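You operate a simulated robot arm through the tools that you are given. There is no shell and no other tool.

You are at the controls of a simulated robot arm. One attempt, no reset.

## Task
Wind the part-wound band back off the silver stack and stand it on the narrow dark mat.
Fine: free the PULL screw to wind back and tighten it again; the other two stacks stay.

Only the result counts: the job must be done as asked and must still hold three seconds after the hand-in. Knocking over, shifting, dropping, spilling or breaking anything else fails it.

## Robot
A 6-joint arm with a two-finger parallel gripper, fixed in place. Base frame: the origin is at the foot of the arm, x ahead of it, y to its left, z up. Lengths are in cm, angles in degrees, forces in N, time in s.
With the tool pointing down near the work surface it reaches from about 32 to 82 cm from the base axis. Its first joint turns from -166.0 to 166.0 degrees. Payload 3.43 kg.
The tool frame sits at the grasp point between the pads (the TCP): z along the fingers, y along the line on which they close. The tips reach 3.4 cm beyond it. The gripper opens to 12.8 cm. The fingers are 2.4 cm wide and 1.2 cm thick; the gripper's body (4.8 by 13 cm) begins 9.6 cm behind the TCP.
Orientation is that of the tool frame in the base frame, as a unit quaternion [w, x, y, z]. With the fingers straight down and closing along the base's y, the tool's x points along the base's -x, its y along +y and its z along -z.

## Interface
- The arm moves only by the tool jog_arm. Its argument "commands" is a list of rows, each a list of 3 entries, a list of its own where there are three numbers: the turn, a rotation vector about the tool's x, y, z in rad, then the shift along the tool's x, y, z in cm, then the closure in counts, from 0 (fully open) to 255 (shut). In form: [[[wx, wy, wz], [tx, ty, tz], claw], ...]. A call has 1 to 20 rows; each row shifts and turns the commanded pose from where the row before left it, along the tool's axes as they then stand. A row lasts 0.2 s, in which the tool goes at most 5 cm and 8.6 degrees; a call with a longer step from one row to the next is refused whole, and so is a gripper value outside its range. Where a pose cannot be reached the arm comes as near as it can. A force on the tool above 90 N (or 10 N above the force at the start of the call, whichever is more), or a blocked arm, ends the call early, and 0.2 s more pass. Each finger travels about 4.5 cm/s and halts on what it meets, pressing with about 39 N; the grip force reading is that of the motor and also rises with nothing between the fingers. The clock runs only during rows and for 0.2 s after the last one: add rows that do not move to give the fingers time. It gives the time, the measured TCP pose, the force on the tool (base axes), the opening and the grip force at its end, in the units of the frame above (readings bear some noise), with the torque about the TCP (base axes, N m) and any sound that the robot's microphone picked up.
- Cameras (640 x 400 px; columns grow to the right, rows downward): "scene" is fixed at [5.9, -49.88, 139.27]; the picture's right is [0.80, -0.60, 0.00], its down [-0.17, -0.23, -0.96] and it looks along [0.57, 0.77, -0.29] (base axes); focal length 362 px, centre (320, 200). "wrist" rides on the gripper at [7.6, -1.1, -16] in the tool frame; the picture's right is [0.15, 0.99, 0.00], its down [-0.88, 0.13, -0.46] and it looks along [-0.45, 0.07, 0.89] (tool axes); focal length 234 px, centre (320, 200). There is no depth. A picture from a camera that has moved, and an enlarged one, comes with that camera's place and axes in the base frame and with its lens. The place of the scene camera against the robot may be out by one fixed shift of up to 1.2 cm in any direction.
- get_image(camera): a new picture of that camera. It takes no simulated time.
- enlarge(camera, box): a new picture of the part [left, top, right, bottom] of that camera's present view, enlarged. It takes no simulated time.
- sign_off(): hands the job in; it is judged then, once.

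Places have to be worked out from the pictures, the camera data and where the tool is seen. Open the gripper and draw the arm clear of the work before you hand the job in, unless the task says otherwise.

The tools are called after "Call:" as name(argument=value, ...) on one line, values as JSON. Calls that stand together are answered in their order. jog_arm: Moves the arm, as the interface text tells. Its arguments: {"type":"object","properties":{"commands":{"type":"array","items":{"type":"array"}}},"required":["commands"]} The other tools are called the same way: get_image (camera) takes a picture; enlarge (camera, box) takes an enlarged picture of a part of a camera's view; sign_off () hands the job in.

At the start:

```text
clock: 0.0
eef_pos: [46.09, 19.79, 120.9]
ee_rot: [0.0, 0.0, 1.0, 0.0]
wrist_force: [-0.1, 0.3, 0.5]
torque: [-0.01, 0.02, 0.0]
grip_width: 12.8
grasp_force: 0.1
```

scene: 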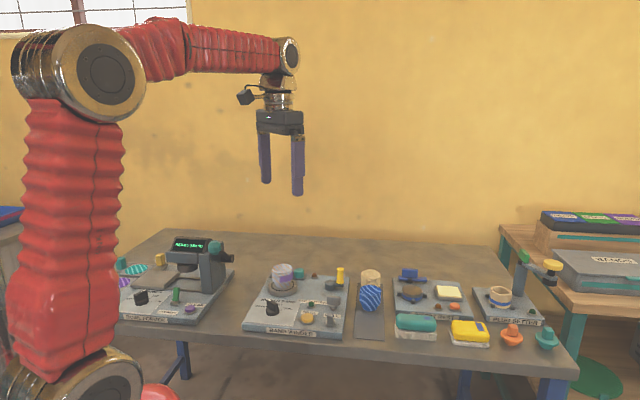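
wrist: 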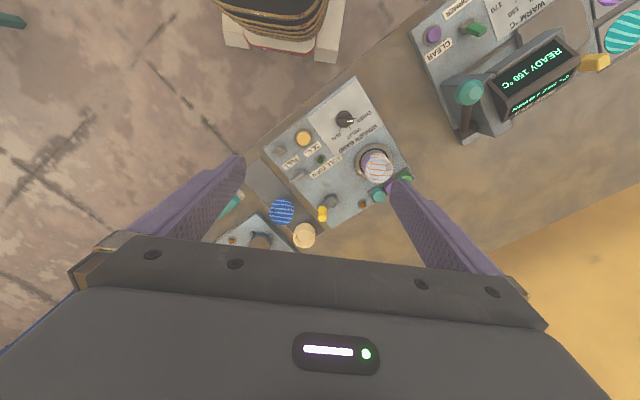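

The opening pictures show a table with several stations. I'll enlarge the views to identify the silver stack, band, PULL screw and the narrow dark mat.

Call:
enlarge(camera="scene", box=[230, 240, 400, 346])

Call:
enlarge(camera="scene", box=[380, 240, 570, 359])

Call:
enlarge(camera="scene", box=[100, 225, 260, 325])

Call:
enlarge(camera="wrist", box=[220, 60, 460, 210])

Call:
enlarge(camera="wrist", box=[200, 130, 420, 267])

```text
3.76 times, centred on (315, 293) of scene
camera zoom: at [5.9, -49.88, 139.27], right [0.8, -0.6, 0.0], down [-0.17, -0.23, -0.96], along [0.57, 0.77, -0.29], focal length 1361 px, centre (339, -150)
```

zoom: 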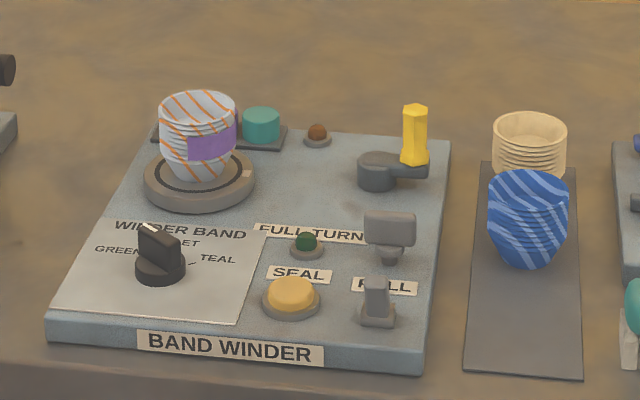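

```text
3.36 times, centred on (475, 300) of scene
camera zoom: at [5.9, -49.88, 139.27], right [0.8, -0.6, 0.0], down [-0.17, -0.23, -0.96], along [0.57, 0.77, -0.29], focal length 1215 px, centre (-201, -134)
```

zoom: 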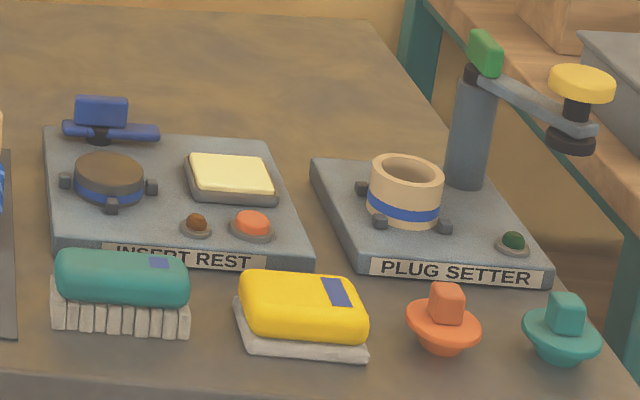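

```text
4.00 times, centred on (180, 275) of scene
camera zoom: at [5.9, -49.88, 139.27], right [0.8, -0.6, 0.0], down [-0.17, -0.23, -0.96], along [0.57, 0.77, -0.29], focal length 1446 px, centre (880, -100)
```

zoom: 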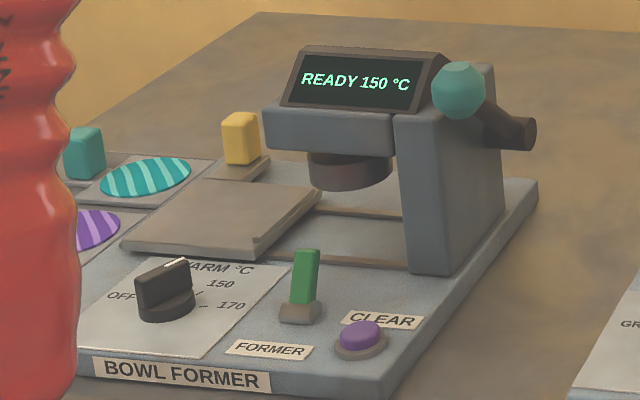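

```text
2.67 times, centred on (340, 135) of wrist
camera zoom: at [38.51, 18.89, 136.85], right [-0.15, 0.99, 0.0], down [0.88, 0.13, 0.46], along [0.45, 0.07, -0.89], focal length 624 px, centre (267, 373)
```

zoom: 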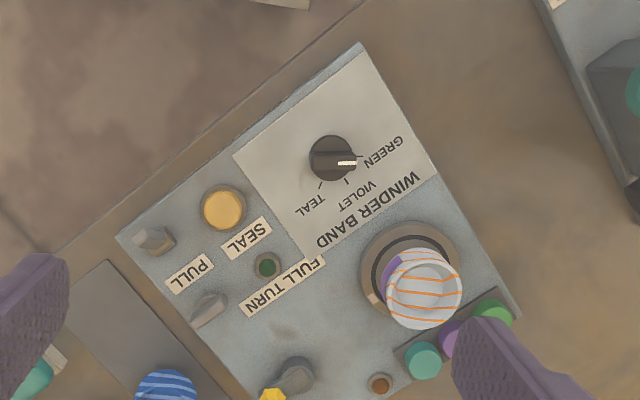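

```text
2.91 times, centred on (310, 198) of wrist
camera zoom: at [38.51, 18.89, 136.85], right [-0.15, 0.99, 0.0], down [0.88, 0.13, 0.46], along [0.45, 0.07, -0.89], focal length 681 px, centre (349, 204)
```

zoom: 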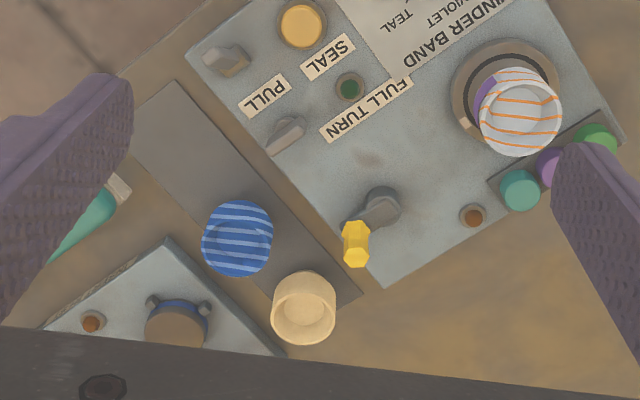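

The wrist and scene rays put the panel at about z≈83 with its right axis near (0.71,-0.71). The winder turntable is near (54,34), the crank near (64,24), and the wing screw near (59,17). I'll go lower for a closer look.

Call:
jog_arm(commands=[[[0, 0, 0], [0.5, -0.5, 3.7], 0], [[0, 0, 0], [0.5, -0.5, 3.7], 0], [[0, 0, 0], [0.5, -0.5, 3.7], 0], [[0, 0, 0], [0.5, -0.3, 3.7], 0], [[0, 0, 0], [0, 0, 0], 0]])

```text
clock: 1.2
eef_pos: [43.94, 18.24, 106.18]
ee_rot: [0.0, 0.0, 1.0, -0.001]
wrist_force: [0.0, -0.1, -0.7]
torque: [-0.02, 0.02, 0.04]
grip_width: 12.8
grasp_force: 0.0
```

The arm is at (43.9,18.2,106.2) with nothing touched. I'll look at the winder from here.

Call:
get_image(camera="wrist")

Call:
enlarge(camera="wrist", box=[180, 40, 340, 140])

Call:
enlarge(camera="wrist", box=[200, 130, 360, 230])

Call:
enlarge(camera="wrist", box=[330, 70, 490, 170])

```text
taken
camera wrist: at [36.5, 17.08, 122.1], right [-0.15, 0.99, 0.0], down [0.88, 0.13, 0.46], along [0.45, 0.07, -0.89], focal length 234 px, centre (320, 200)
```

wrist: 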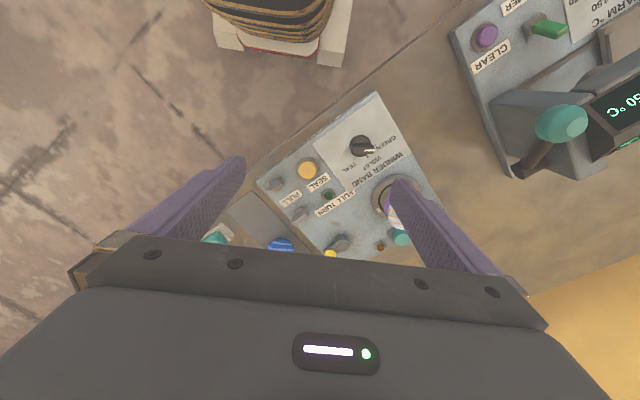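

```text
4.00 times, centred on (260, 90) of wrist
camera zoom: at [36.5, 17.08, 122.1], right [-0.15, 0.99, 0.0], down [0.88, 0.13, 0.46], along [0.45, 0.07, -0.89], focal length 937 px, centre (560, 640)
```

zoom: 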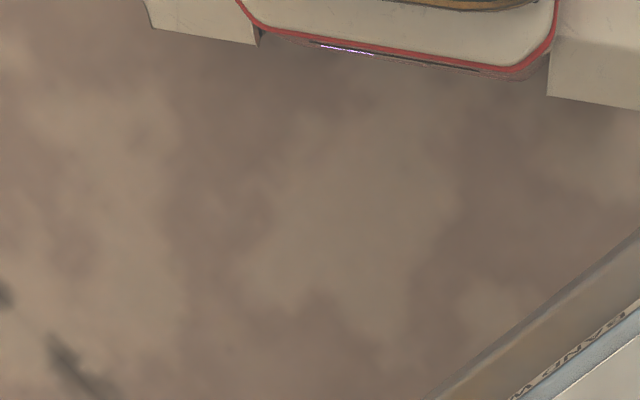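

```text
4.00 times, centred on (280, 180) of wrist
camera zoom: at [36.5, 17.08, 122.1], right [-0.15, 0.99, 0.0], down [0.88, 0.13, 0.46], along [0.45, 0.07, -0.89], focal length 937 px, centre (480, 280)
```

zoom: 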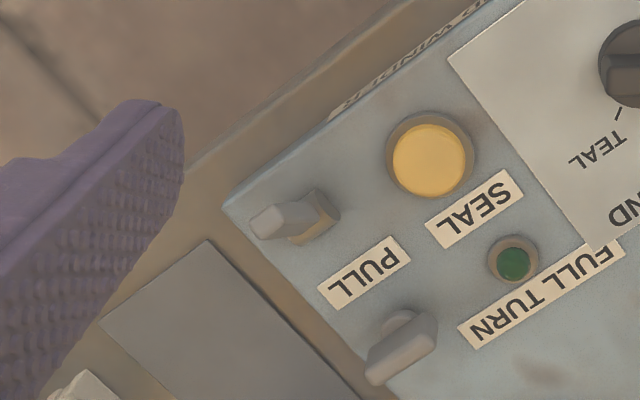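

```text
4.00 times, centred on (410, 120) of wrist
camera zoom: at [36.5, 17.08, 122.1], right [-0.15, 0.99, 0.0], down [0.88, 0.13, 0.46], along [0.45, 0.07, -0.89], focal length 937 px, centre (-40, 520)
```

zoom: 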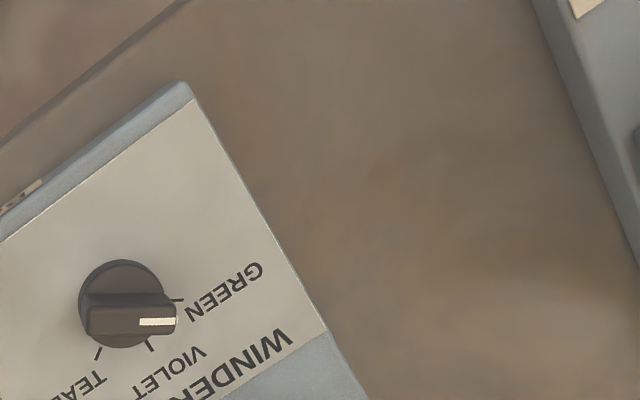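

The labels are readable now: PULL sits between a wing-headed post and a small lever near the panel's front right. I'll yaw 45° to align with the panel and move closer, so I can tell which of them is the screw.

Call:
jog_arm(commands=[[[0, 0, 0], [-3.24, -0.91, 1.5], 0], [[0, 0, 0], [-3.24, -0.91, 1.5], 0], [[0, 0, 0], [-3.24, -0.91, 1.5], 0], [[0, 0, 0], [-3.24, -0.91, 1.5], 0], [[0, 0, -0.131], [0, 0, 0], 0], [[0, 0, -0.131], [0, 0, 0], 0], [[0, 0, -0.131], [0, 0, 0], 0], [[0, 0, -0.131], [0, 0, 0], 0], [[0, 0, -0.131], [0, 0, 0], 0], [[0, 0, -0.131], [0, 0, 0], 0], [[0, 0, 0], [0, 0, 0], 0]])

Call:
get_image(camera="wrist")

Call:
enlarge(camera="wrist", box=[240, 90, 400, 190])

Call:
enlarge(camera="wrist", box=[240, 150, 400, 250])

```text
clock: 3.6
eef_pos: [57.04, 14.34, 100.22]
ee_rot: [0.0, -0.384, 0.923, 0.0]
wrist_force: [-0.8, -0.3, -0.1]
torque: [0.0, -0.03, 0.02]
grip_width: 12.79
grasp_force: 0.1
```

```text
taken
camera wrist: at [52.5, 8.4, 116.11], right [-0.8, 0.59, 0.0], down [0.53, 0.72, 0.46], along [0.27, 0.37, -0.89], focal length 234 px, centre (320, 200)
```

wrist: 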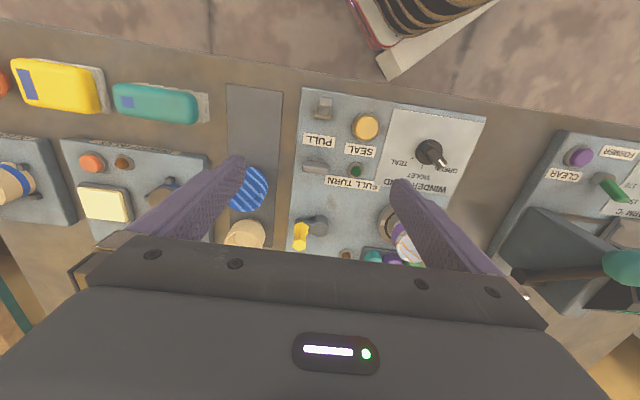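

```text
4.00 times, centred on (320, 140) of wrist
camera zoom: at [52.5, 8.4, 116.11], right [-0.8, 0.59, 0.0], down [0.53, 0.72, 0.46], along [0.27, 0.37, -0.89], focal length 937 px, centre (320, 440)
```

zoom: 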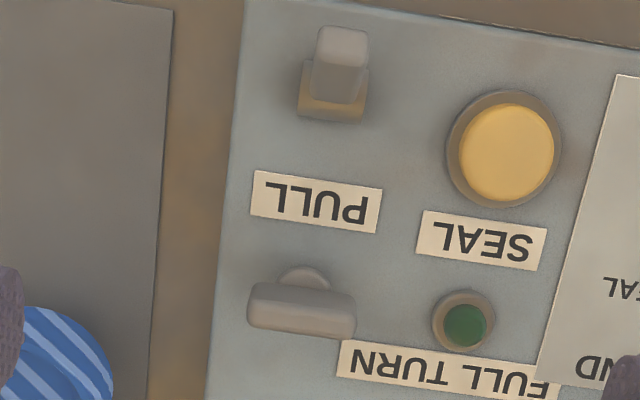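

```text
4.00 times, centred on (320, 200) of wrist
camera zoom: at [52.5, 8.4, 116.11], right [-0.8, 0.59, 0.0], down [0.53, 0.72, 0.46], along [0.27, 0.37, -0.89], focal length 937 px, centre (320, 200)
```

zoom: 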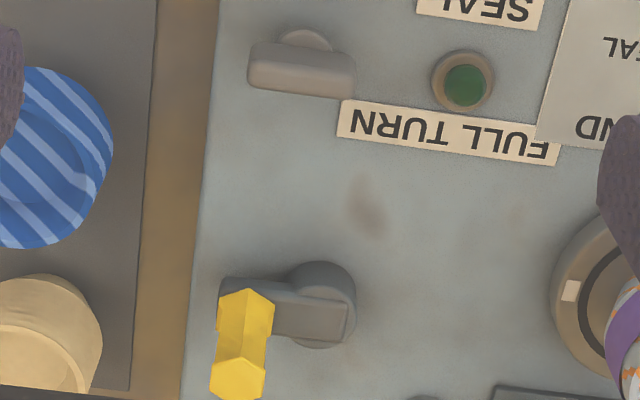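

The yaw matches the panel at 45°. I'll move back a little and lower so the camera is closer to the wing post and the small lever.

Call:
jog_arm(commands=[[[0, 0, 0], [1.4, 0, 3.5], 0], [[0, 0, 0], [1.4, 0, 3.5], 0], [[0, 0, 0], [0, 0, 0], 0]])

Call:
get_image(camera="wrist")

Call:
enlarge(camera="wrist", box=[260, 60, 420, 160])

Call:
enlarge(camera="wrist", box=[240, 140, 400, 240])

Call:
enlarge(camera="scene", box=[290, 260, 370, 310])

```text
clock: 4.4
eef_pos: [55.03, 12.49, 93.2]
ee_rot: [0.0, -0.384, 0.923, 0.0]
wrist_force: [0.2, 0.1, -0.1]
torque: [-0.01, 0.0, -0.02]
grip_width: 12.81
grasp_force: 0.0
```

```text
taken
camera wrist: at [50.55, 6.46, 109.12], right [-0.8, 0.59, 0.0], down [0.53, 0.72, 0.46], along [0.27, 0.37, -0.89], focal length 234 px, centre (320, 200)
```

wrist: 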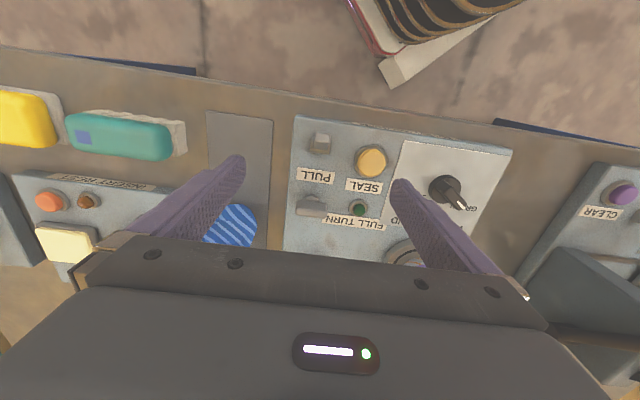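

```text
4.00 times, centred on (340, 110) of wrist
camera zoom: at [50.55, 6.46, 109.12], right [-0.8, 0.59, 0.0], down [0.53, 0.72, 0.46], along [0.27, 0.37, -0.89], focal length 937 px, centre (240, 560)
```

zoom: 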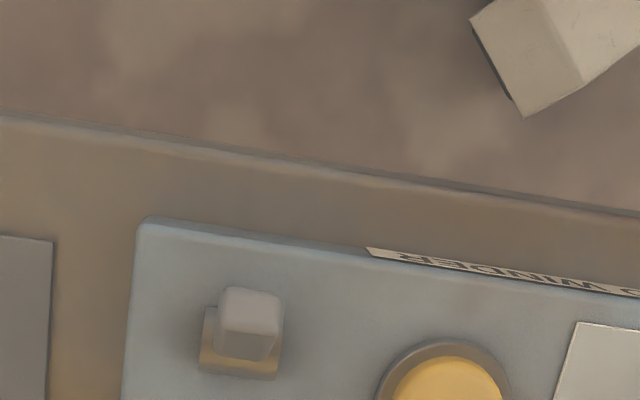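

```text
4.00 times, centred on (320, 190) of wrist
camera zoom: at [50.55, 6.46, 109.12], right [-0.8, 0.59, 0.0], down [0.53, 0.72, 0.46], along [0.27, 0.37, -0.89], focal length 937 px, centre (320, 240)
```

zoom: 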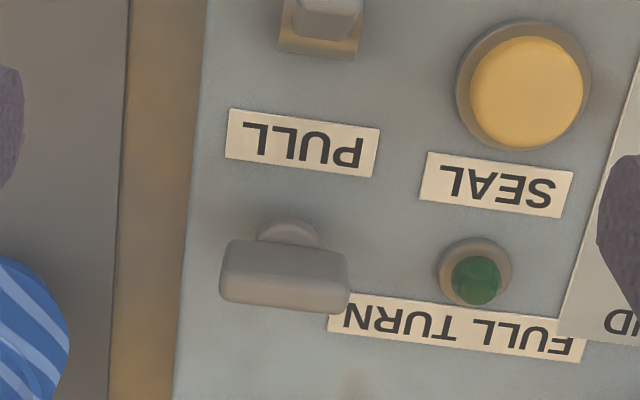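

```text
8.00 times, centred on (330, 285) of scene
camera zoom: at [5.9, -49.88, 139.27], right [0.8, -0.6, 0.0], down [-0.17, -0.23, -0.96], along [0.57, 0.77, -0.29], focal length 2892 px, centre (240, -480)
```

zoom: 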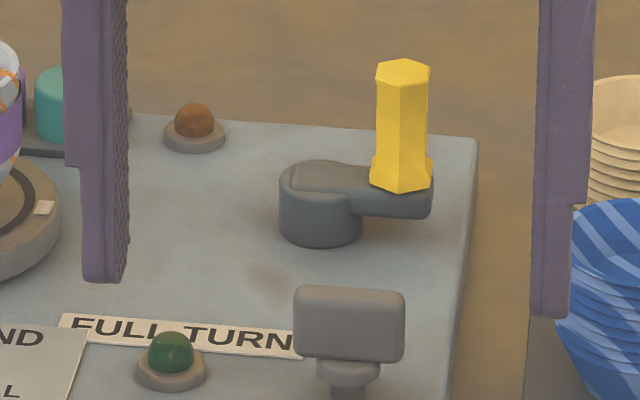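

The wing-headed post is a screw standing on a collar beside the PULL label, and the small front block looks like a separate toggle that I'll leave alone. Next I'll move over the turntable to see the band and judge its winding direction.

Call:
jog_arm(commands=[[[0, 0, 0], [0, 0, -3.5], 0], [[0, 0, 0], [0, 0, -3.5], 0], [[0, 0, 0], [-2.5, 3.9, 0], 0], [[0, 0, 0], [-2.5, 3.9, 0], 0], [[0, 0, 0], [-2.5, 3.9, 0], 0], [[0, 0, 0], [-2.5, 3.9, 0], 0], [[0, 0, 0], [0, 0, 0], 0]])

Call:
get_image(camera="wrist")

Call:
enlarge(camera="wrist", box=[240, 120, 400, 220])

Call:
enlarge(camera="scene", box=[250, 250, 330, 300])

```text
clock: 6.0
eef_pos: [51.01, 30.72, 100.4]
ee_rot: [-0.001, -0.383, 0.924, 0.001]
wrist_force: [-0.6, 0.7, -0.3]
torque: [-0.01, -0.03, 0.02]
grip_width: 12.79
grasp_force: 0.0
```

```text
taken
camera wrist: at [46.48, 24.52, 116.25], right [-0.8, 0.6, 0.0], down [0.53, 0.72, 0.46], along [0.27, 0.37, -0.89], focal length 234 px, centre (320, 200)
```

wrist: 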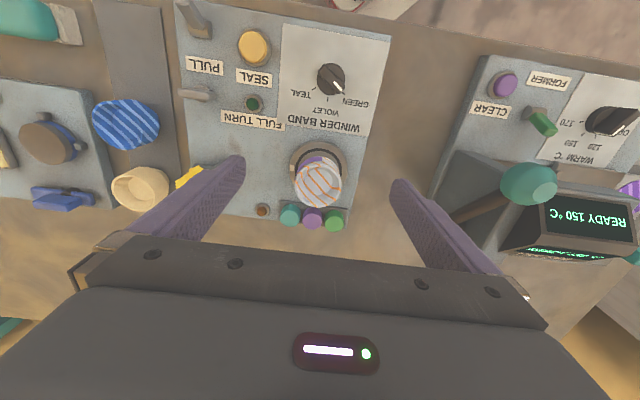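

```text
4.00 times, centred on (320, 170) of wrist
camera zoom: at [46.48, 24.52, 116.25], right [-0.8, 0.6, 0.0], down [0.53, 0.72, 0.46], along [0.27, 0.37, -0.89], focal length 937 px, centre (320, 320)
```

zoom: 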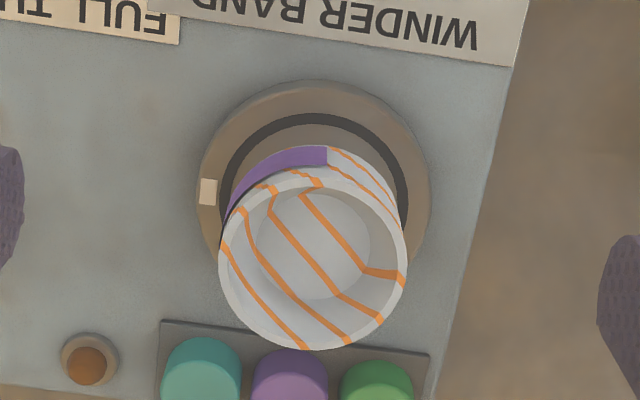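

```text
8.00 times, centred on (290, 275) of scene
camera zoom: at [5.9, -49.88, 139.27], right [0.8, -0.6, 0.0], down [-0.17, -0.23, -0.96], along [0.57, 0.77, -0.29], focal length 2892 px, centre (560, -400)
```

zoom: 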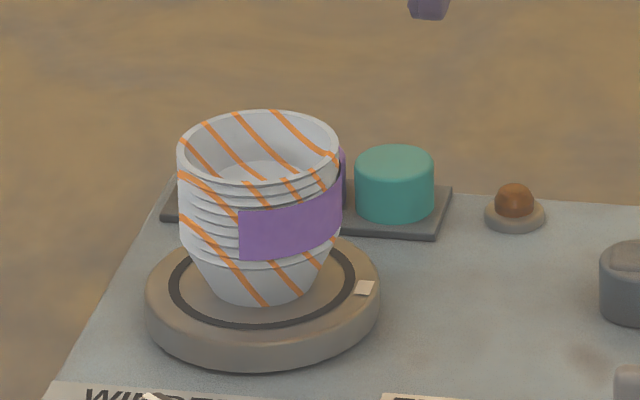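

The violet band covers the stack from the front round to the right, and the white mark on the turntable points panel-right. Triangulation gives the wing screw at about (59.5,17.1), with its top at z≈85.5 and its wing lying along the panel's width. I'll move above it, turn so the fingers close across the thin wing, and narrow the opening.

Call:
jog_arm(commands=[[[0, 0, 0], [0.92, -3.905, 0], 100], [[0, 0, 0], [0.92, -3.905, 0], 175], [[0, 0, 0], [0.92, -3.905, 0], 175], [[0, 0, 0], [0.92, -3.905, 0], 175], [[0, 0, 0.1431], [0, 0, 0], 175], [[0, 0, 0.1431], [0, 0, 0], 175], [[0, 0, 0.1431], [0, 0, 0], 175], [[0, 0, 0.1431], [0, 0, 0], 175], [[0, 0, 0.1431], [0, 0, 0], 175], [[0, 0, 0.1431], [0, 0, 0], 175], [[0, 0, 0.1431], [0, 0, 0], 175], [[0, 0, 0.1431], [0, 0, 0], 175], [[0, 0, 0.1431], [0, 0, 0], 175], [[0, 0, 0.1431], [0, 0, 0], 175], [[0, 0, 0.1431], [0, 0, 0], 175], [[0, 0, 0], [0, 0, 0], 175]])

Call:
get_image(camera="wrist")

Call:
enlarge(camera="wrist", box=[240, 130, 400, 230])

Call:
get_image(camera="scene")

```text
clock: 9.4
eef_pos: [59.38, 16.87, 100.21]
ee_rot: [-0.001, 0.384, 0.923, 0.0]
wrist_force: [-1.0, -0.8, 0.5]
torque: [-0.01, -0.03, 0.0]
grip_width: 4.01
grasp_force: 0.1
```

```text
taken
camera wrist: at [53.4, 21.64, 116.09], right [0.6, 0.8, 0.0], down [0.71, -0.53, 0.46], along [0.36, -0.27, -0.89], focal length 234 px, centre (320, 200)
```

wrist: 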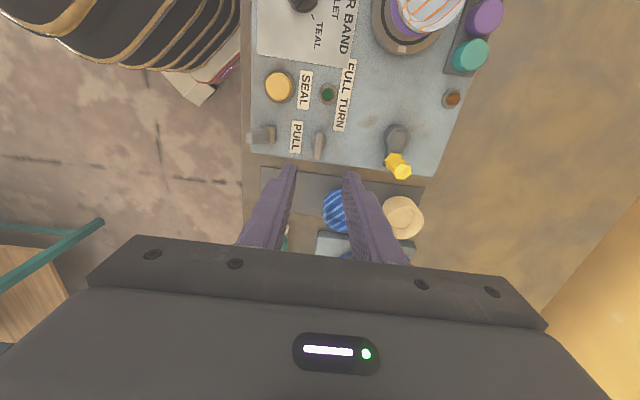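

```text
4.00 times, centred on (320, 180) of wrist
camera zoom: at [53.4, 21.64, 116.09], right [0.6, 0.8, 0.0], down [0.71, -0.53, 0.46], along [0.36, -0.27, -0.89], focal length 937 px, centre (320, 280)
```

zoom: 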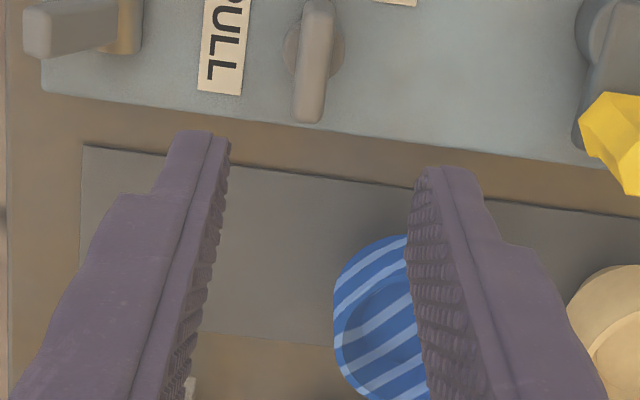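

```text
taken
```

scene: 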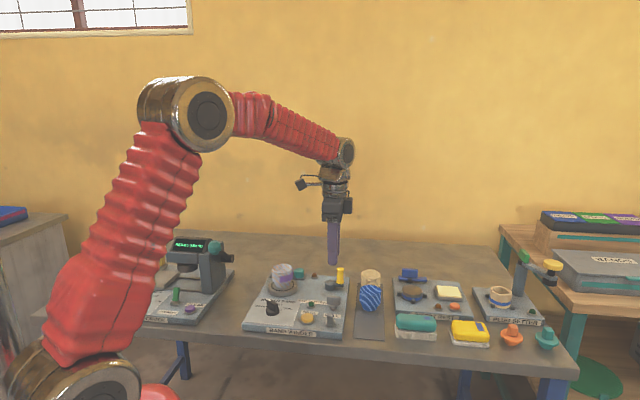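

The TCP sits almost exactly above the wing, which I now place at about (59.5,16.9), and the fingers close across its thin side. I'll descend until the tips straddle the wing.

Call:
jog_arm(commands=[[[0, 0, 0], [0, 0.1, 4], 175], [[0, 0, 0], [0, 0, 4], 175], [[0, 0, 0], [0, 0, 3], 175], [[0, 0, 0], [0, 0, 0], 175]])

Call:
enlarge(camera="wrist", box=[240, 130, 400, 230])

Call:
enlarge(camera="scene", box=[290, 250, 370, 300])

```text
clock: 10.4
eef_pos: [59.53, 17.04, 89.16]
ee_rot: [0.0, 0.383, 0.924, 0.0]
wrist_force: [0.0, -0.3, 0.2]
torque: [0.03, 0.0, 0.02]
grip_width: 4.02
grasp_force: 0.0
```

```text
4.00 times, centred on (320, 180) of wrist
camera zoom: at [53.48, 21.71, 105.16], right [0.6, 0.8, 0.0], down [0.71, -0.53, 0.46], along [0.37, -0.27, -0.89], focal length 937 px, centre (320, 280)
```

zoom: 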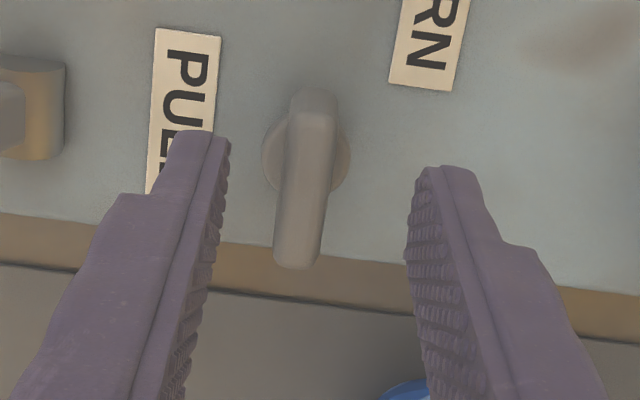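

```text
8.00 times, centred on (330, 275) of scene
camera zoom: at [5.9, -49.88, 139.27], right [0.8, -0.6, 0.0], down [-0.17, -0.23, -0.96], along [0.57, 0.77, -0.29], focal length 2892 px, centre (240, -400)
```

zoom: 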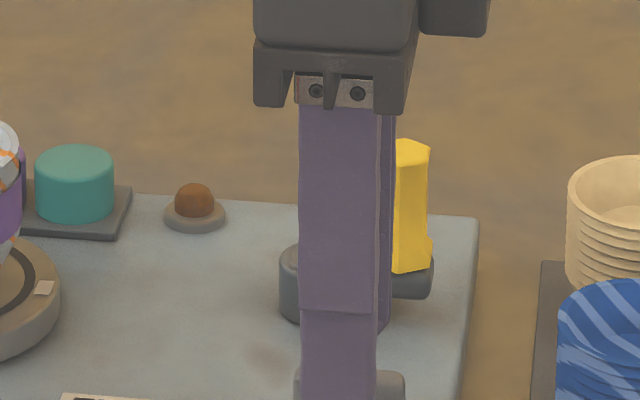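

The wing lies cleanly between the fingers, with its top at about z 85.4. I'll lower so the tips overlap the wing and close on it.

Call:
jog_arm(commands=[[[0, 0, 0], [0.05, -0.1, 2.1], 175], [[0, 0, 0], [0, 0, 0], 175], [[0, 0, 0], [0, 0, 0], 215], [[0, 0, 0], [0, 0, 0], 255], [[0, 0, 0], [0, 0, 0], 255], [[0, 0, 0], [0, 0, 0], 255], [[0, 0, 0], [0, 0, 0], 255]])

Call:
enlarge(camera="wrist", box=[240, 130, 400, 230])

```text
clock: 12.0
eef_pos: [59.19, 16.85, 87.32]
ee_rot: [-0.002, 0.384, 0.923, -0.002]
wrist_force: [-22.9, -28.5, 4.1]
torque: [-1.13, 0.46, -0.08]
grip_width: 2.18
grasp_force: 45.0
```

```text
4.00 times, centred on (320, 180) of wrist
camera zoom: at [53.29, 21.55, 103.04], right [0.6, 0.8, 0.0], down [0.72, -0.53, 0.45], along [0.36, -0.27, -0.89], focal length 937 px, centre (320, 280)
```

zoom: 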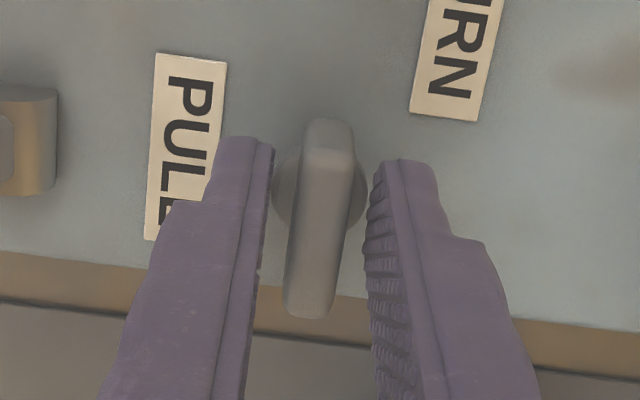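

The fingers stopped at 2.18 cm, which means they closed on the round collar under the wing instead of the wing itself. The side load shows the screw axis is about 0.28 cm toward the front. I'll open slightly, re-centre, raise 0.8 cm and grip only the wing.

Call:
jog_arm(commands=[[[0, 0, 0], [0, 0, 0], 185], [[0, 0, 0], [0, 0, 0], 185], [[0, 0, 0], [0, -0.28, -0.8], 185], [[0, 0, 0], [0, 0, 0], 185], [[0, 0, 0], [0, 0, 0], 255], [[0, 0, 0], [0, 0, 0], 255], [[0, 0, 0], [0, 0, 0], 255], [[0, 0, 0], [0, 0, 0], 255]])

Call:
enlarge(camera="wrist", box=[240, 130, 400, 230])

```text
clock: 13.8
eef_pos: [59.28, 16.92, 88.0]
ee_rot: [0.0, 0.384, 0.923, 0.0]
wrist_force: [2.7, 0.7, -1.0]
torque: [0.19, 0.07, 0.22]
grip_width: 1.1
grasp_force: 44.5
```

```text
4.00 times, centred on (320, 180) of wrist
camera zoom: at [53.21, 21.5, 103.84], right [0.6, 0.8, 0.0], down [0.71, -0.53, 0.46], along [0.37, -0.27, -0.89], focal length 937 px, centre (320, 280)
```

zoom: 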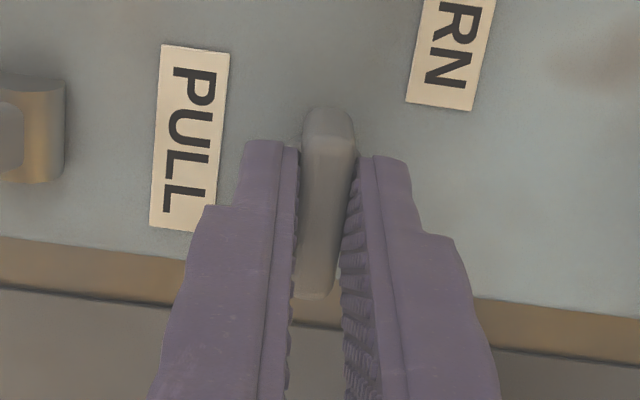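

The grip now reads 1.1 cm, which is the wing's thickness, and side force is small. I'll turn it counter-clockwise seen from above, to loosen, in a first 30° step and read the torque.

Call:
jog_arm(commands=[[[0, 0, -0.13], [0, 0, 0], 255], [[0, 0, -0.13], [0, 0, 0], 255], [[0, 0, -0.13], [0, 0, 0], 255], [[0, 0, -0.13], [0, 0, 0], 255], [[0, 0, 0], [0, 0, 0], 255]])

Call:
enlarge(camera="wrist", box=[240, 130, 400, 230])

```text
clock: 15.0
eef_pos: [59.18, 16.65, 87.86]
ee_rot: [0.0, 0.132, 0.991, 0.0]
wrist_force: [0.0, -9.3, 11.0]
torque: [-0.11, 0.49, 0.02]
grip_width: 1.09
grasp_force: 44.8
```

```text
4.00 times, centred on (320, 180) of wrist
camera zoom: at [51.69, 17.77, 103.84], right [0.12, 0.99, 0.0], down [0.88, -0.11, 0.46], along [0.45, -0.05, -0.89], focal length 937 px, centre (320, 280)
```

zoom: 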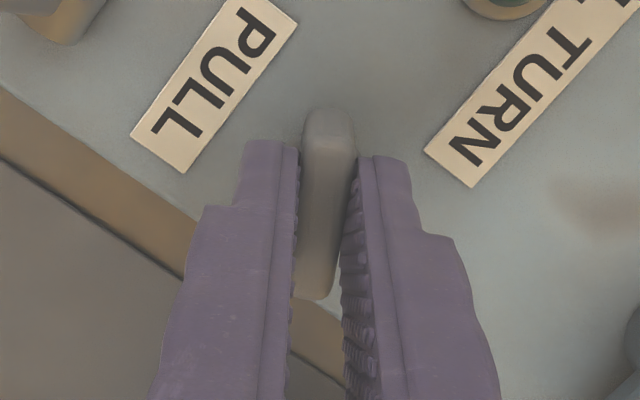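

The wing turned with the gripper at low torque, so the direction is good, and a small upward push suggests it is backing out. I'll continue counter-clockwise another 60°.

Call:
jog_arm(commands=[[[0, 0, -0.13], [0, 0, 0], 255], [[0, 0, -0.13], [0, 0, 0], 255], [[0, 0, -0.13], [0, 0, 0], 255], [[0, 0, -0.13], [0, 0, 0], 255], [[0, 0, 0], [0, 0, 0], 255]])

Call:
enlarge(camera="wrist", box=[240, 130, 400, 230])

```text
clock: 16.2
eef_pos: [59.26, 16.74, 87.94]
ee_rot: [0.001, -0.126, 0.992, -0.001]
wrist_force: [-4.5, -24.2, 16.3]
torque: [-0.4, -0.66, 0.0]
grip_width: 1.1
grasp_force: 44.3
```

```text
4.00 times, centred on (320, 180) of wrist
camera zoom: at [52.24, 13.78, 103.84], right [-0.39, 0.92, 0.0], down [0.82, 0.35, 0.46], along [0.42, 0.18, -0.89], focal length 937 px, centre (320, 280)
```

zoom: 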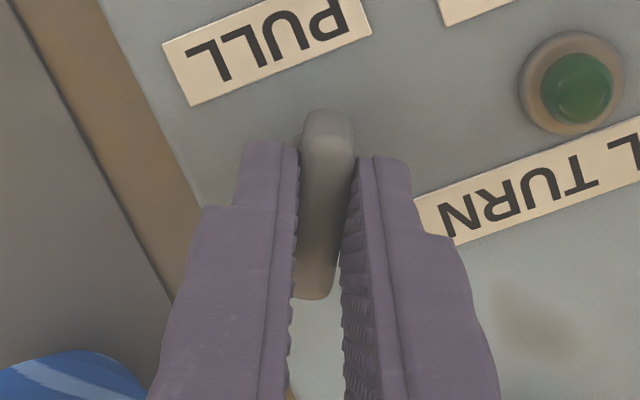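

The wing has turned about 60° and the readings show some side load. I'll shift the command slightly to relieve it and turn the last 30° to reach a quarter turn.

Call:
jog_arm(commands=[[[0, 0, 0], [0, -0.17, -0.12], 255], [[0, 0, -0.13], [0, 0, 0], 255], [[0, 0, -0.13], [0, 0, 0], 255], [[0, 0, -0.13], [0, 0, 0], 255], [[0, 0, -0.13], [0, 0, 0], 255], [[0, 0, 0], [0, 0, 0], 255]])

Call:
enlarge(camera="wrist", box=[240, 130, 400, 230])

Call:
get_image(camera="wrist")

```text
clock: 17.6
eef_pos: [59.33, 16.51, 87.96]
ee_rot: [-0.001, -0.377, 0.926, 0.0]
wrist_force: [-2.2, -12.2, -10.8]
torque: [-0.2, -0.18, 0.0]
grip_width: 1.1
grasp_force: 44.1
```

```text
4.00 times, centred on (320, 180) of wrist
camera zoom: at [54.75, 10.59, 103.85], right [-0.8, 0.61, 0.0], down [0.54, 0.71, 0.45], along [0.27, 0.36, -0.89], focal length 937 px, centre (320, 280)
```

zoom: 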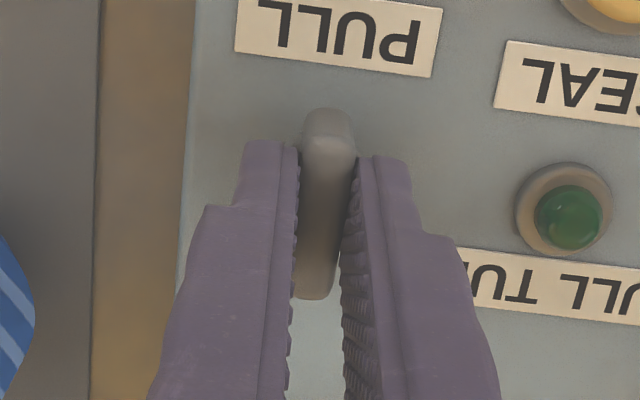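

```text
taken
camera wrist: at [54.75, 10.59, 103.85], right [-0.8, 0.61, 0.0], down [0.54, 0.71, 0.45], along [0.27, 0.36, -0.89], focal length 234 px, centre (320, 200)
```

wrist: 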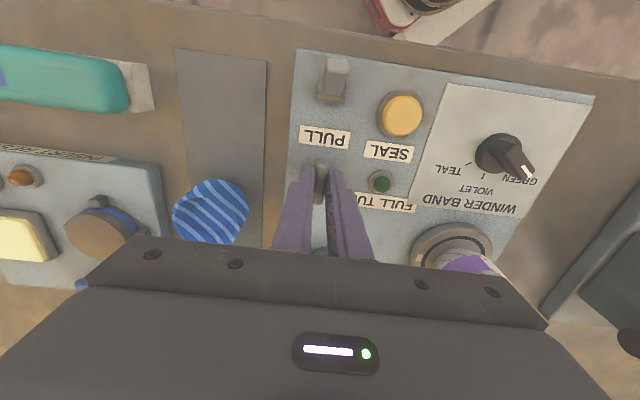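

The wing now stands a quarter turn from its start with no stop felt yet. I'll keep turning counter-clockwise in small steps to see whether there is an end stop.

Call:
jog_arm(commands=[[[0, 0, -0.13], [0, -0.08, 0.08], 255], [[0, 0, -0.13], [0, 0, 0], 255], [[0, 0, -0.13], [0, 0, 0], 255], [[0, 0, -0.13], [0, 0, 0], 255], [[0, 0, 0], [0, 0, 0], 255]])

Call:
enlarge(camera="wrist", box=[240, 130, 400, 230])

```text
clock: 18.8
eef_pos: [59.41, 16.61, 87.93]
ee_rot: [0.001, -0.602, 0.798, 0.0]
wrist_force: [-1.8, 6.2, 0.1]
torque: [0.46, -0.15, -2.35]
grip_width: 2.53
grasp_force: 45.0
```

```text
4.00 times, centred on (320, 180) of wrist
camera zoom: at [58.43, 9.15, 103.87], right [-0.99, 0.13, 0.0], down [0.12, 0.88, 0.46], along [0.06, 0.45, -0.89], focal length 937 px, centre (320, 280)
```

zoom: 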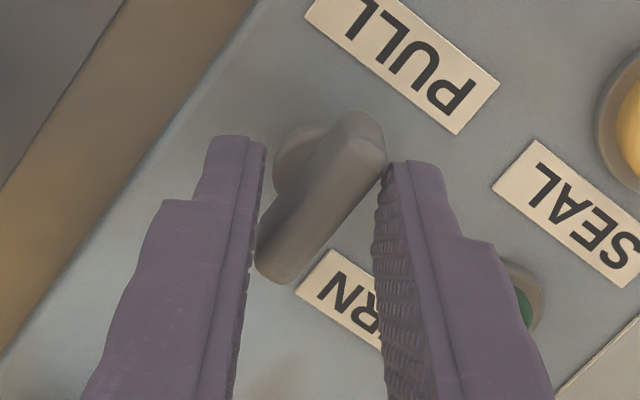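

The torque of -2.35 N·m with the jaws being forced open shows the screw hit its end stop at about 90° counter-clockwise, so it should be fully freed. I'll open the fingers, lift straight up and look at the scene.

Call:
jog_arm(commands=[[[0, 0, 0], [0, 0, 0], 200], [[0, 0, 0], [0, 0, 0], 175], [[0, 0, 0], [0, 0, 0], 175], [[0, 0, 0], [0, 0, -4], 175], [[0, 0, 0], [0, 0, -4], 175], [[0, 0, 0], [0, 0, -4], 175], [[0, 0, 0], [0, 0, 0], 175]])

Call:
get_image(camera="wrist")

Call:
enlarge(camera="scene", box=[230, 240, 390, 340])

```text
clock: 20.4
eef_pos: [59.43, 16.75, 99.93]
ee_rot: [0.0, -0.602, 0.798, 0.0]
wrist_force: [-0.2, 0.4, 0.0]
torque: [0.0, -0.01, 0.01]
grip_width: 4.03
grasp_force: 0.0
```

```text
taken
camera wrist: at [58.41, 9.21, 115.87], right [-0.99, 0.13, 0.0], down [0.12, 0.88, 0.46], along [0.06, 0.45, -0.89], focal length 234 px, centre (320, 200)
```

wrist: 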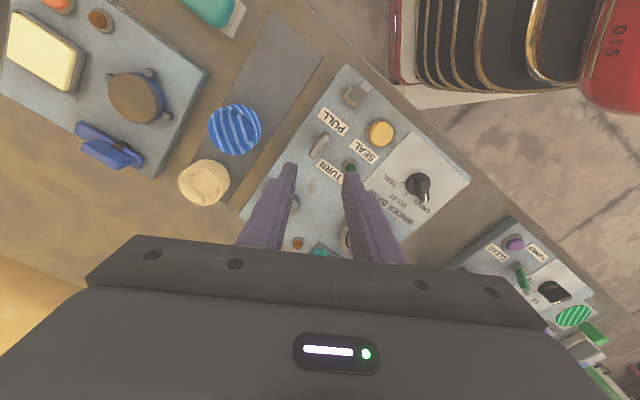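

```text
4.00 times, centred on (310, 290) of scene
camera zoom: at [5.9, -49.88, 139.27], right [0.8, -0.6, 0.0], down [-0.17, -0.23, -0.96], along [0.57, 0.77, -0.29], focal length 1446 px, centre (360, -160)
```

zoom: 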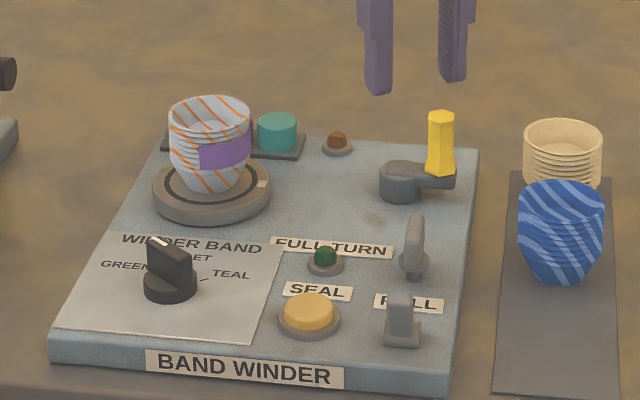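

The wing now stands along the panel's depth and the turntable has not moved. I place the crank pivot near (64.9,25.3) and the yellow handle near (66.95,23.4), with its top at z≈90. I'll move above the handle and turn so the fingers close along its direction of travel.

Call:
jog_arm(commands=[[[0, 0, 0], [-2.82, -1.8, 0], 175], [[0, 0, 0], [-2.82, -1.8, 0], 175], [[0, 0, 0], [-2.82, -1.8, 0], 175], [[0, 0, 0.1385], [0, 0, 0], 175], [[0, 0, 0.1385], [0, 0, 0], 175], [[0, 0, 0.1385], [0, 0, 0], 175], [[0, 0, 0.1385], [0, 0, 0], 175], [[0, 0, 0.1385], [0, 0, 0], 175], [[0, 0, 0.1385], [0, 0, 0], 175], [[0, 0, 0.1385], [0, 0, 0], 175], [[0, 0, 0.1385], [0, 0, 0], 175], [[0, 0, 0.1385], [0, 0, 0], 175], [[0, 0, 0.1385], [0, 0, 0], 175], [[0, 0, 0.1385], [0, 0, 0], 175], [[0, 0, 0.1385], [0, 0, 0], 175], [[0, 0, 0.1385], [0, 0, 0], 175], [[0, 0, 0.1385], [0, 0, 0], 175], [[0, 0, 0.1385], [0, 0, 0], 175], [[0, 0, 0], [0, 0, 0], 175]])

Call:
get_image(camera="wrist")

Call:
enlarge(camera="wrist", box=[240, 120, 400, 220])

Call:
enlarge(camera="wrist", box=[280, 0, 440, 100])

```text
clock: 24.4
eef_pos: [66.87, 23.28, 99.93]
ee_rot: [0.0, 0.383, 0.924, -0.001]
wrist_force: [0.0, 0.4, 0.3]
torque: [-0.01, 0.0, 0.02]
grip_width: 4.02
grasp_force: 0.0
```

```text
taken
camera wrist: at [60.8, 27.9, 115.81], right [0.6, 0.8, 0.0], down [0.71, -0.53, 0.46], along [0.36, -0.27, -0.89], focal length 234 px, centre (320, 200)
```

wrist: 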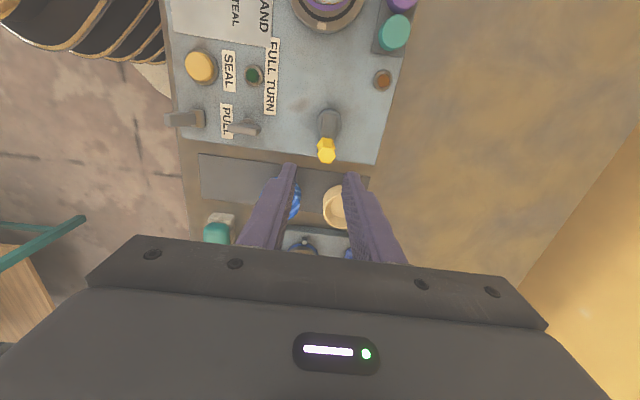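

```text
4.00 times, centred on (320, 170) of wrist
camera zoom: at [60.8, 27.9, 115.81], right [0.6, 0.8, 0.0], down [0.71, -0.53, 0.46], along [0.36, -0.27, -0.89], focal length 937 px, centre (320, 320)
```

zoom: 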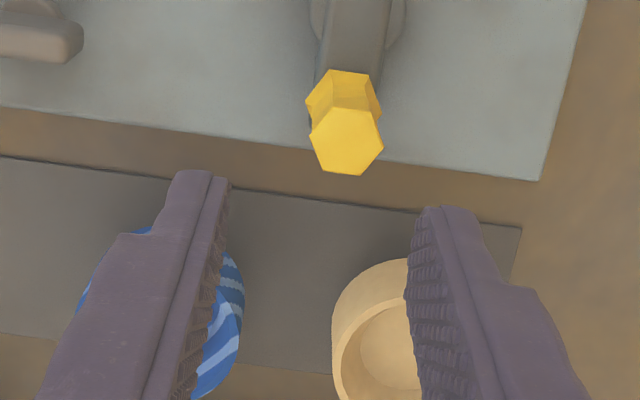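

```text
4.00 times, centred on (360, 50) of wrist
camera zoom: at [60.8, 27.9, 115.81], right [0.6, 0.8, 0.0], down [0.71, -0.53, 0.46], along [0.36, -0.27, -0.89], focal length 937 px, centre (160, 800)
```

zoom: 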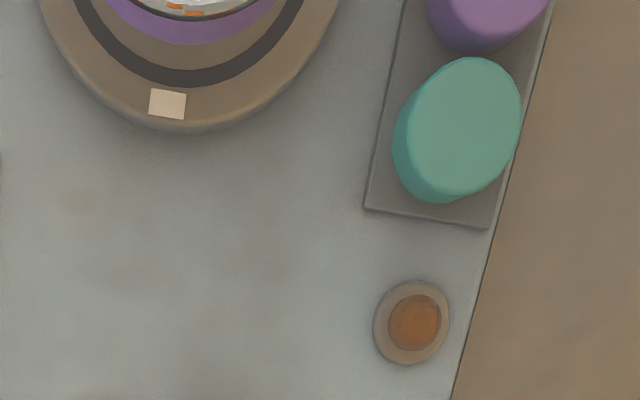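

The wrist view shows the handle's top about 0.8 cm toward the panel's back from under the TCP, at roughly (67.3,23.95), with the pivot near (65.2,26.1). The violet band runs all along the stack's right side. I'll shift and descend around the handle.

Call:
jog_arm(commands=[[[0, 0, 0], [0.1, 0.79, 2.5], 175], [[0, 0, 0], [0, 0, 3], 175], [[0, 0, 0], [0, 0, 3], 175], [[0, 0, 0], [0, 0, 2], 175], [[0, 0, 0], [0, 0, 0], 175]])

Call:
enlarge(camera="wrist", box=[240, 130, 400, 230])

```text
clock: 25.6
eef_pos: [67.37, 23.88, 89.4]
ee_rot: [0.0, 0.382, 0.924, 0.0]
wrist_force: [-0.7, -0.9, 0.3]
torque: [0.0, 0.01, -0.01]
grip_width: 4.02
grasp_force: 0.0
```

```text
4.00 times, centred on (320, 180) of wrist
camera zoom: at [61.36, 28.5, 105.29], right [0.6, 0.8, 0.0], down [0.71, -0.53, 0.46], along [0.37, -0.27, -0.89], focal length 937 px, centre (320, 280)
```

zoom: 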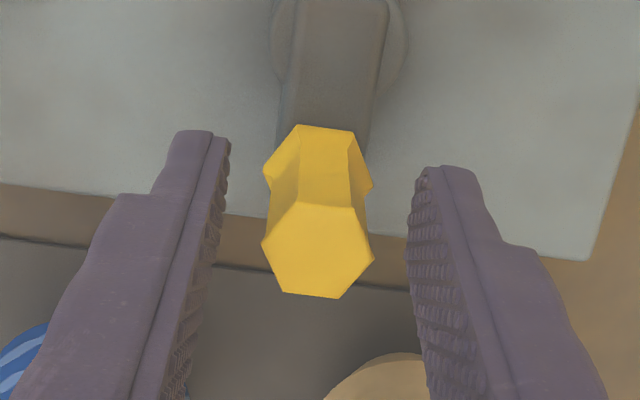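

The handle is centred between the fingers and the pivot lies about 3.2 cm along tool x. I'll grip the handle and swing it about 30° counter-clockwise as a direction test.

Call:
jog_arm(commands=[[[0, 0, 0], [0, 0, 0], 225], [[0, 0, 0], [0, 0, 0], 255], [[0, 0, 0], [0, 0, 0], 255], [[0, 0, 0], [0, 0, 0], 255], [[0, 0, 0], [0, 0, 0], 255]])

Call:
jog_arm(commands=[[[0, 0, -0.065], [0.007, 0.208, 0], 255], [[0, 0, -0.13], [0.027, 0.415, 0], 255], [[0, 0, -0.13], [0.027, 0.415, 0], 255], [[0, 0, -0.13], [0.027, 0.415, 0], 255], [[0, 0, 0], [0, 0, 0], 255]])

Call:
enlarge(camera="wrist", box=[240, 130, 400, 230])

Call:
enlarge(camera="scene", box=[250, 250, 346, 310])

```text
clock: 26.8
eef_pos: [67.51, 23.81, 89.46]
ee_rot: [0.0, 0.382, 0.924, 0.0]
wrist_force: [0.0, 0.9, -3.6]
torque: [0.5, -0.55, 0.01]
grip_width: 2.14
grasp_force: 45.4
```

```text
clock: 28.0
eef_pos: [68.15, 24.99, 89.41]
ee_rot: [0.001, 0.164, 0.986, 0.001]
wrist_force: [5.9, -2.8, -5.7]
torque: [0.46, -0.6, 0.01]
grip_width: 2.14
grasp_force: 45.4
```

```text
4.00 times, centred on (320, 180) of wrist
camera zoom: at [60.69, 26.56, 105.3], right [0.18, 0.98, 0.0], down [0.88, -0.16, 0.46], along [0.45, -0.08, -0.89], focal length 937 px, centre (320, 280)
```

zoom: 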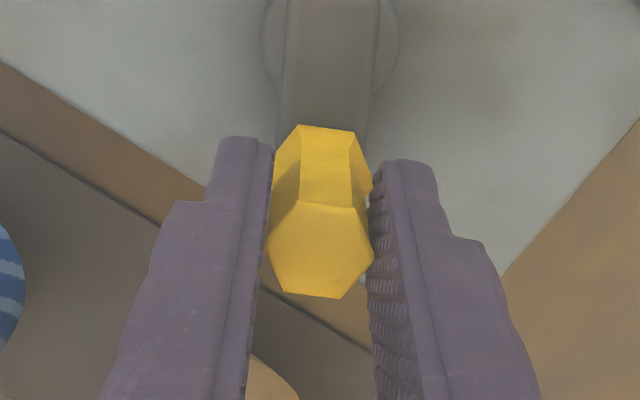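

```text
6.67 times, centred on (298, 280) of scene
camera zoom: at [5.9, -49.88, 139.27], right [0.8, -0.6, 0.0], down [-0.17, -0.23, -0.96], along [0.57, 0.77, -0.29], focal length 2410 px, centre (467, -333)
```

zoom: 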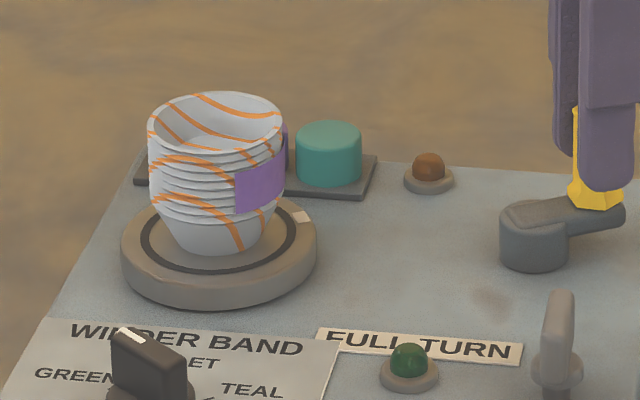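

The test worked: the crank and turntable turned together about 1:1, the white mark moved toward the back, and the band's front edge retreated to the right. I'll continue counter-clockwise.

Call:
jog_arm(commands=[[[0, 0, -0.13], [0.027, 0.415, 0], 255], [[0, 0, -0.13], [0.027, 0.415, 0], 255], [[0, 0, -0.13], [0.027, 0.415, 0], 255], [[0, 0, -0.13], [0.027, 0.415, 0], 255], [[0, 0, -0.13], [0.027, 0.415, 0], 255], [[0, 0, -0.13], [0.027, 0.415, 0], 255], [[0, 0, 0], [0, 0, 0], 255]])

Call:
enlarge(camera="wrist", box=[240, 130, 400, 230])

Call:
enlarge(camera="scene", box=[250, 250, 346, 310])

```text
clock: 29.6
eef_pos: [67.87, 27.21, 89.45]
ee_rot: [-0.002, -0.223, 0.975, -0.001]
wrist_force: [-18.1, -12.2, 6.3]
torque: [0.0, 1.36, -0.04]
grip_width: 2.16
grasp_force: 45.8
```

```text
4.00 times, centred on (320, 180) of wrist
camera zoom: at [61.59, 23.21, 105.33], right [-0.56, 0.83, 0.0], down [0.74, 0.5, 0.45], along [0.37, 0.25, -0.89], focal length 937 px, centre (320, 280)
```

zoom: 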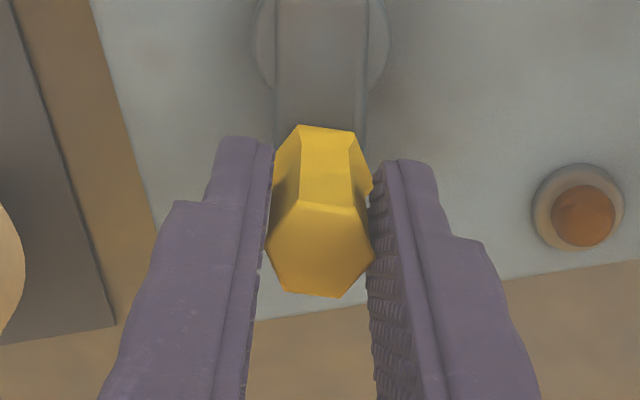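

```text
6.67 times, centred on (298, 280) of scene
camera zoom: at [5.9, -49.88, 139.27], right [0.8, -0.6, 0.0], down [-0.17, -0.23, -0.96], along [0.57, 0.77, -0.29], focal length 2410 px, centre (467, -333)
```

zoom: 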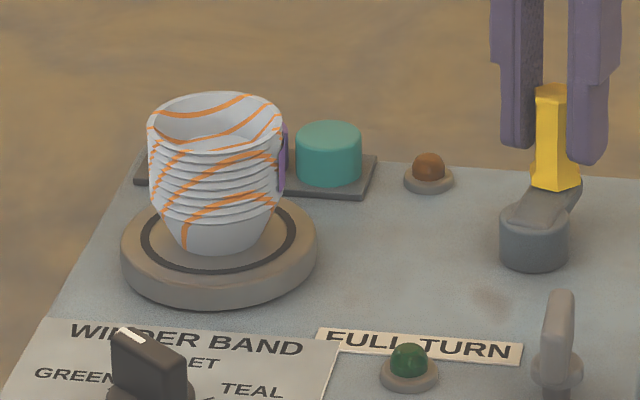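

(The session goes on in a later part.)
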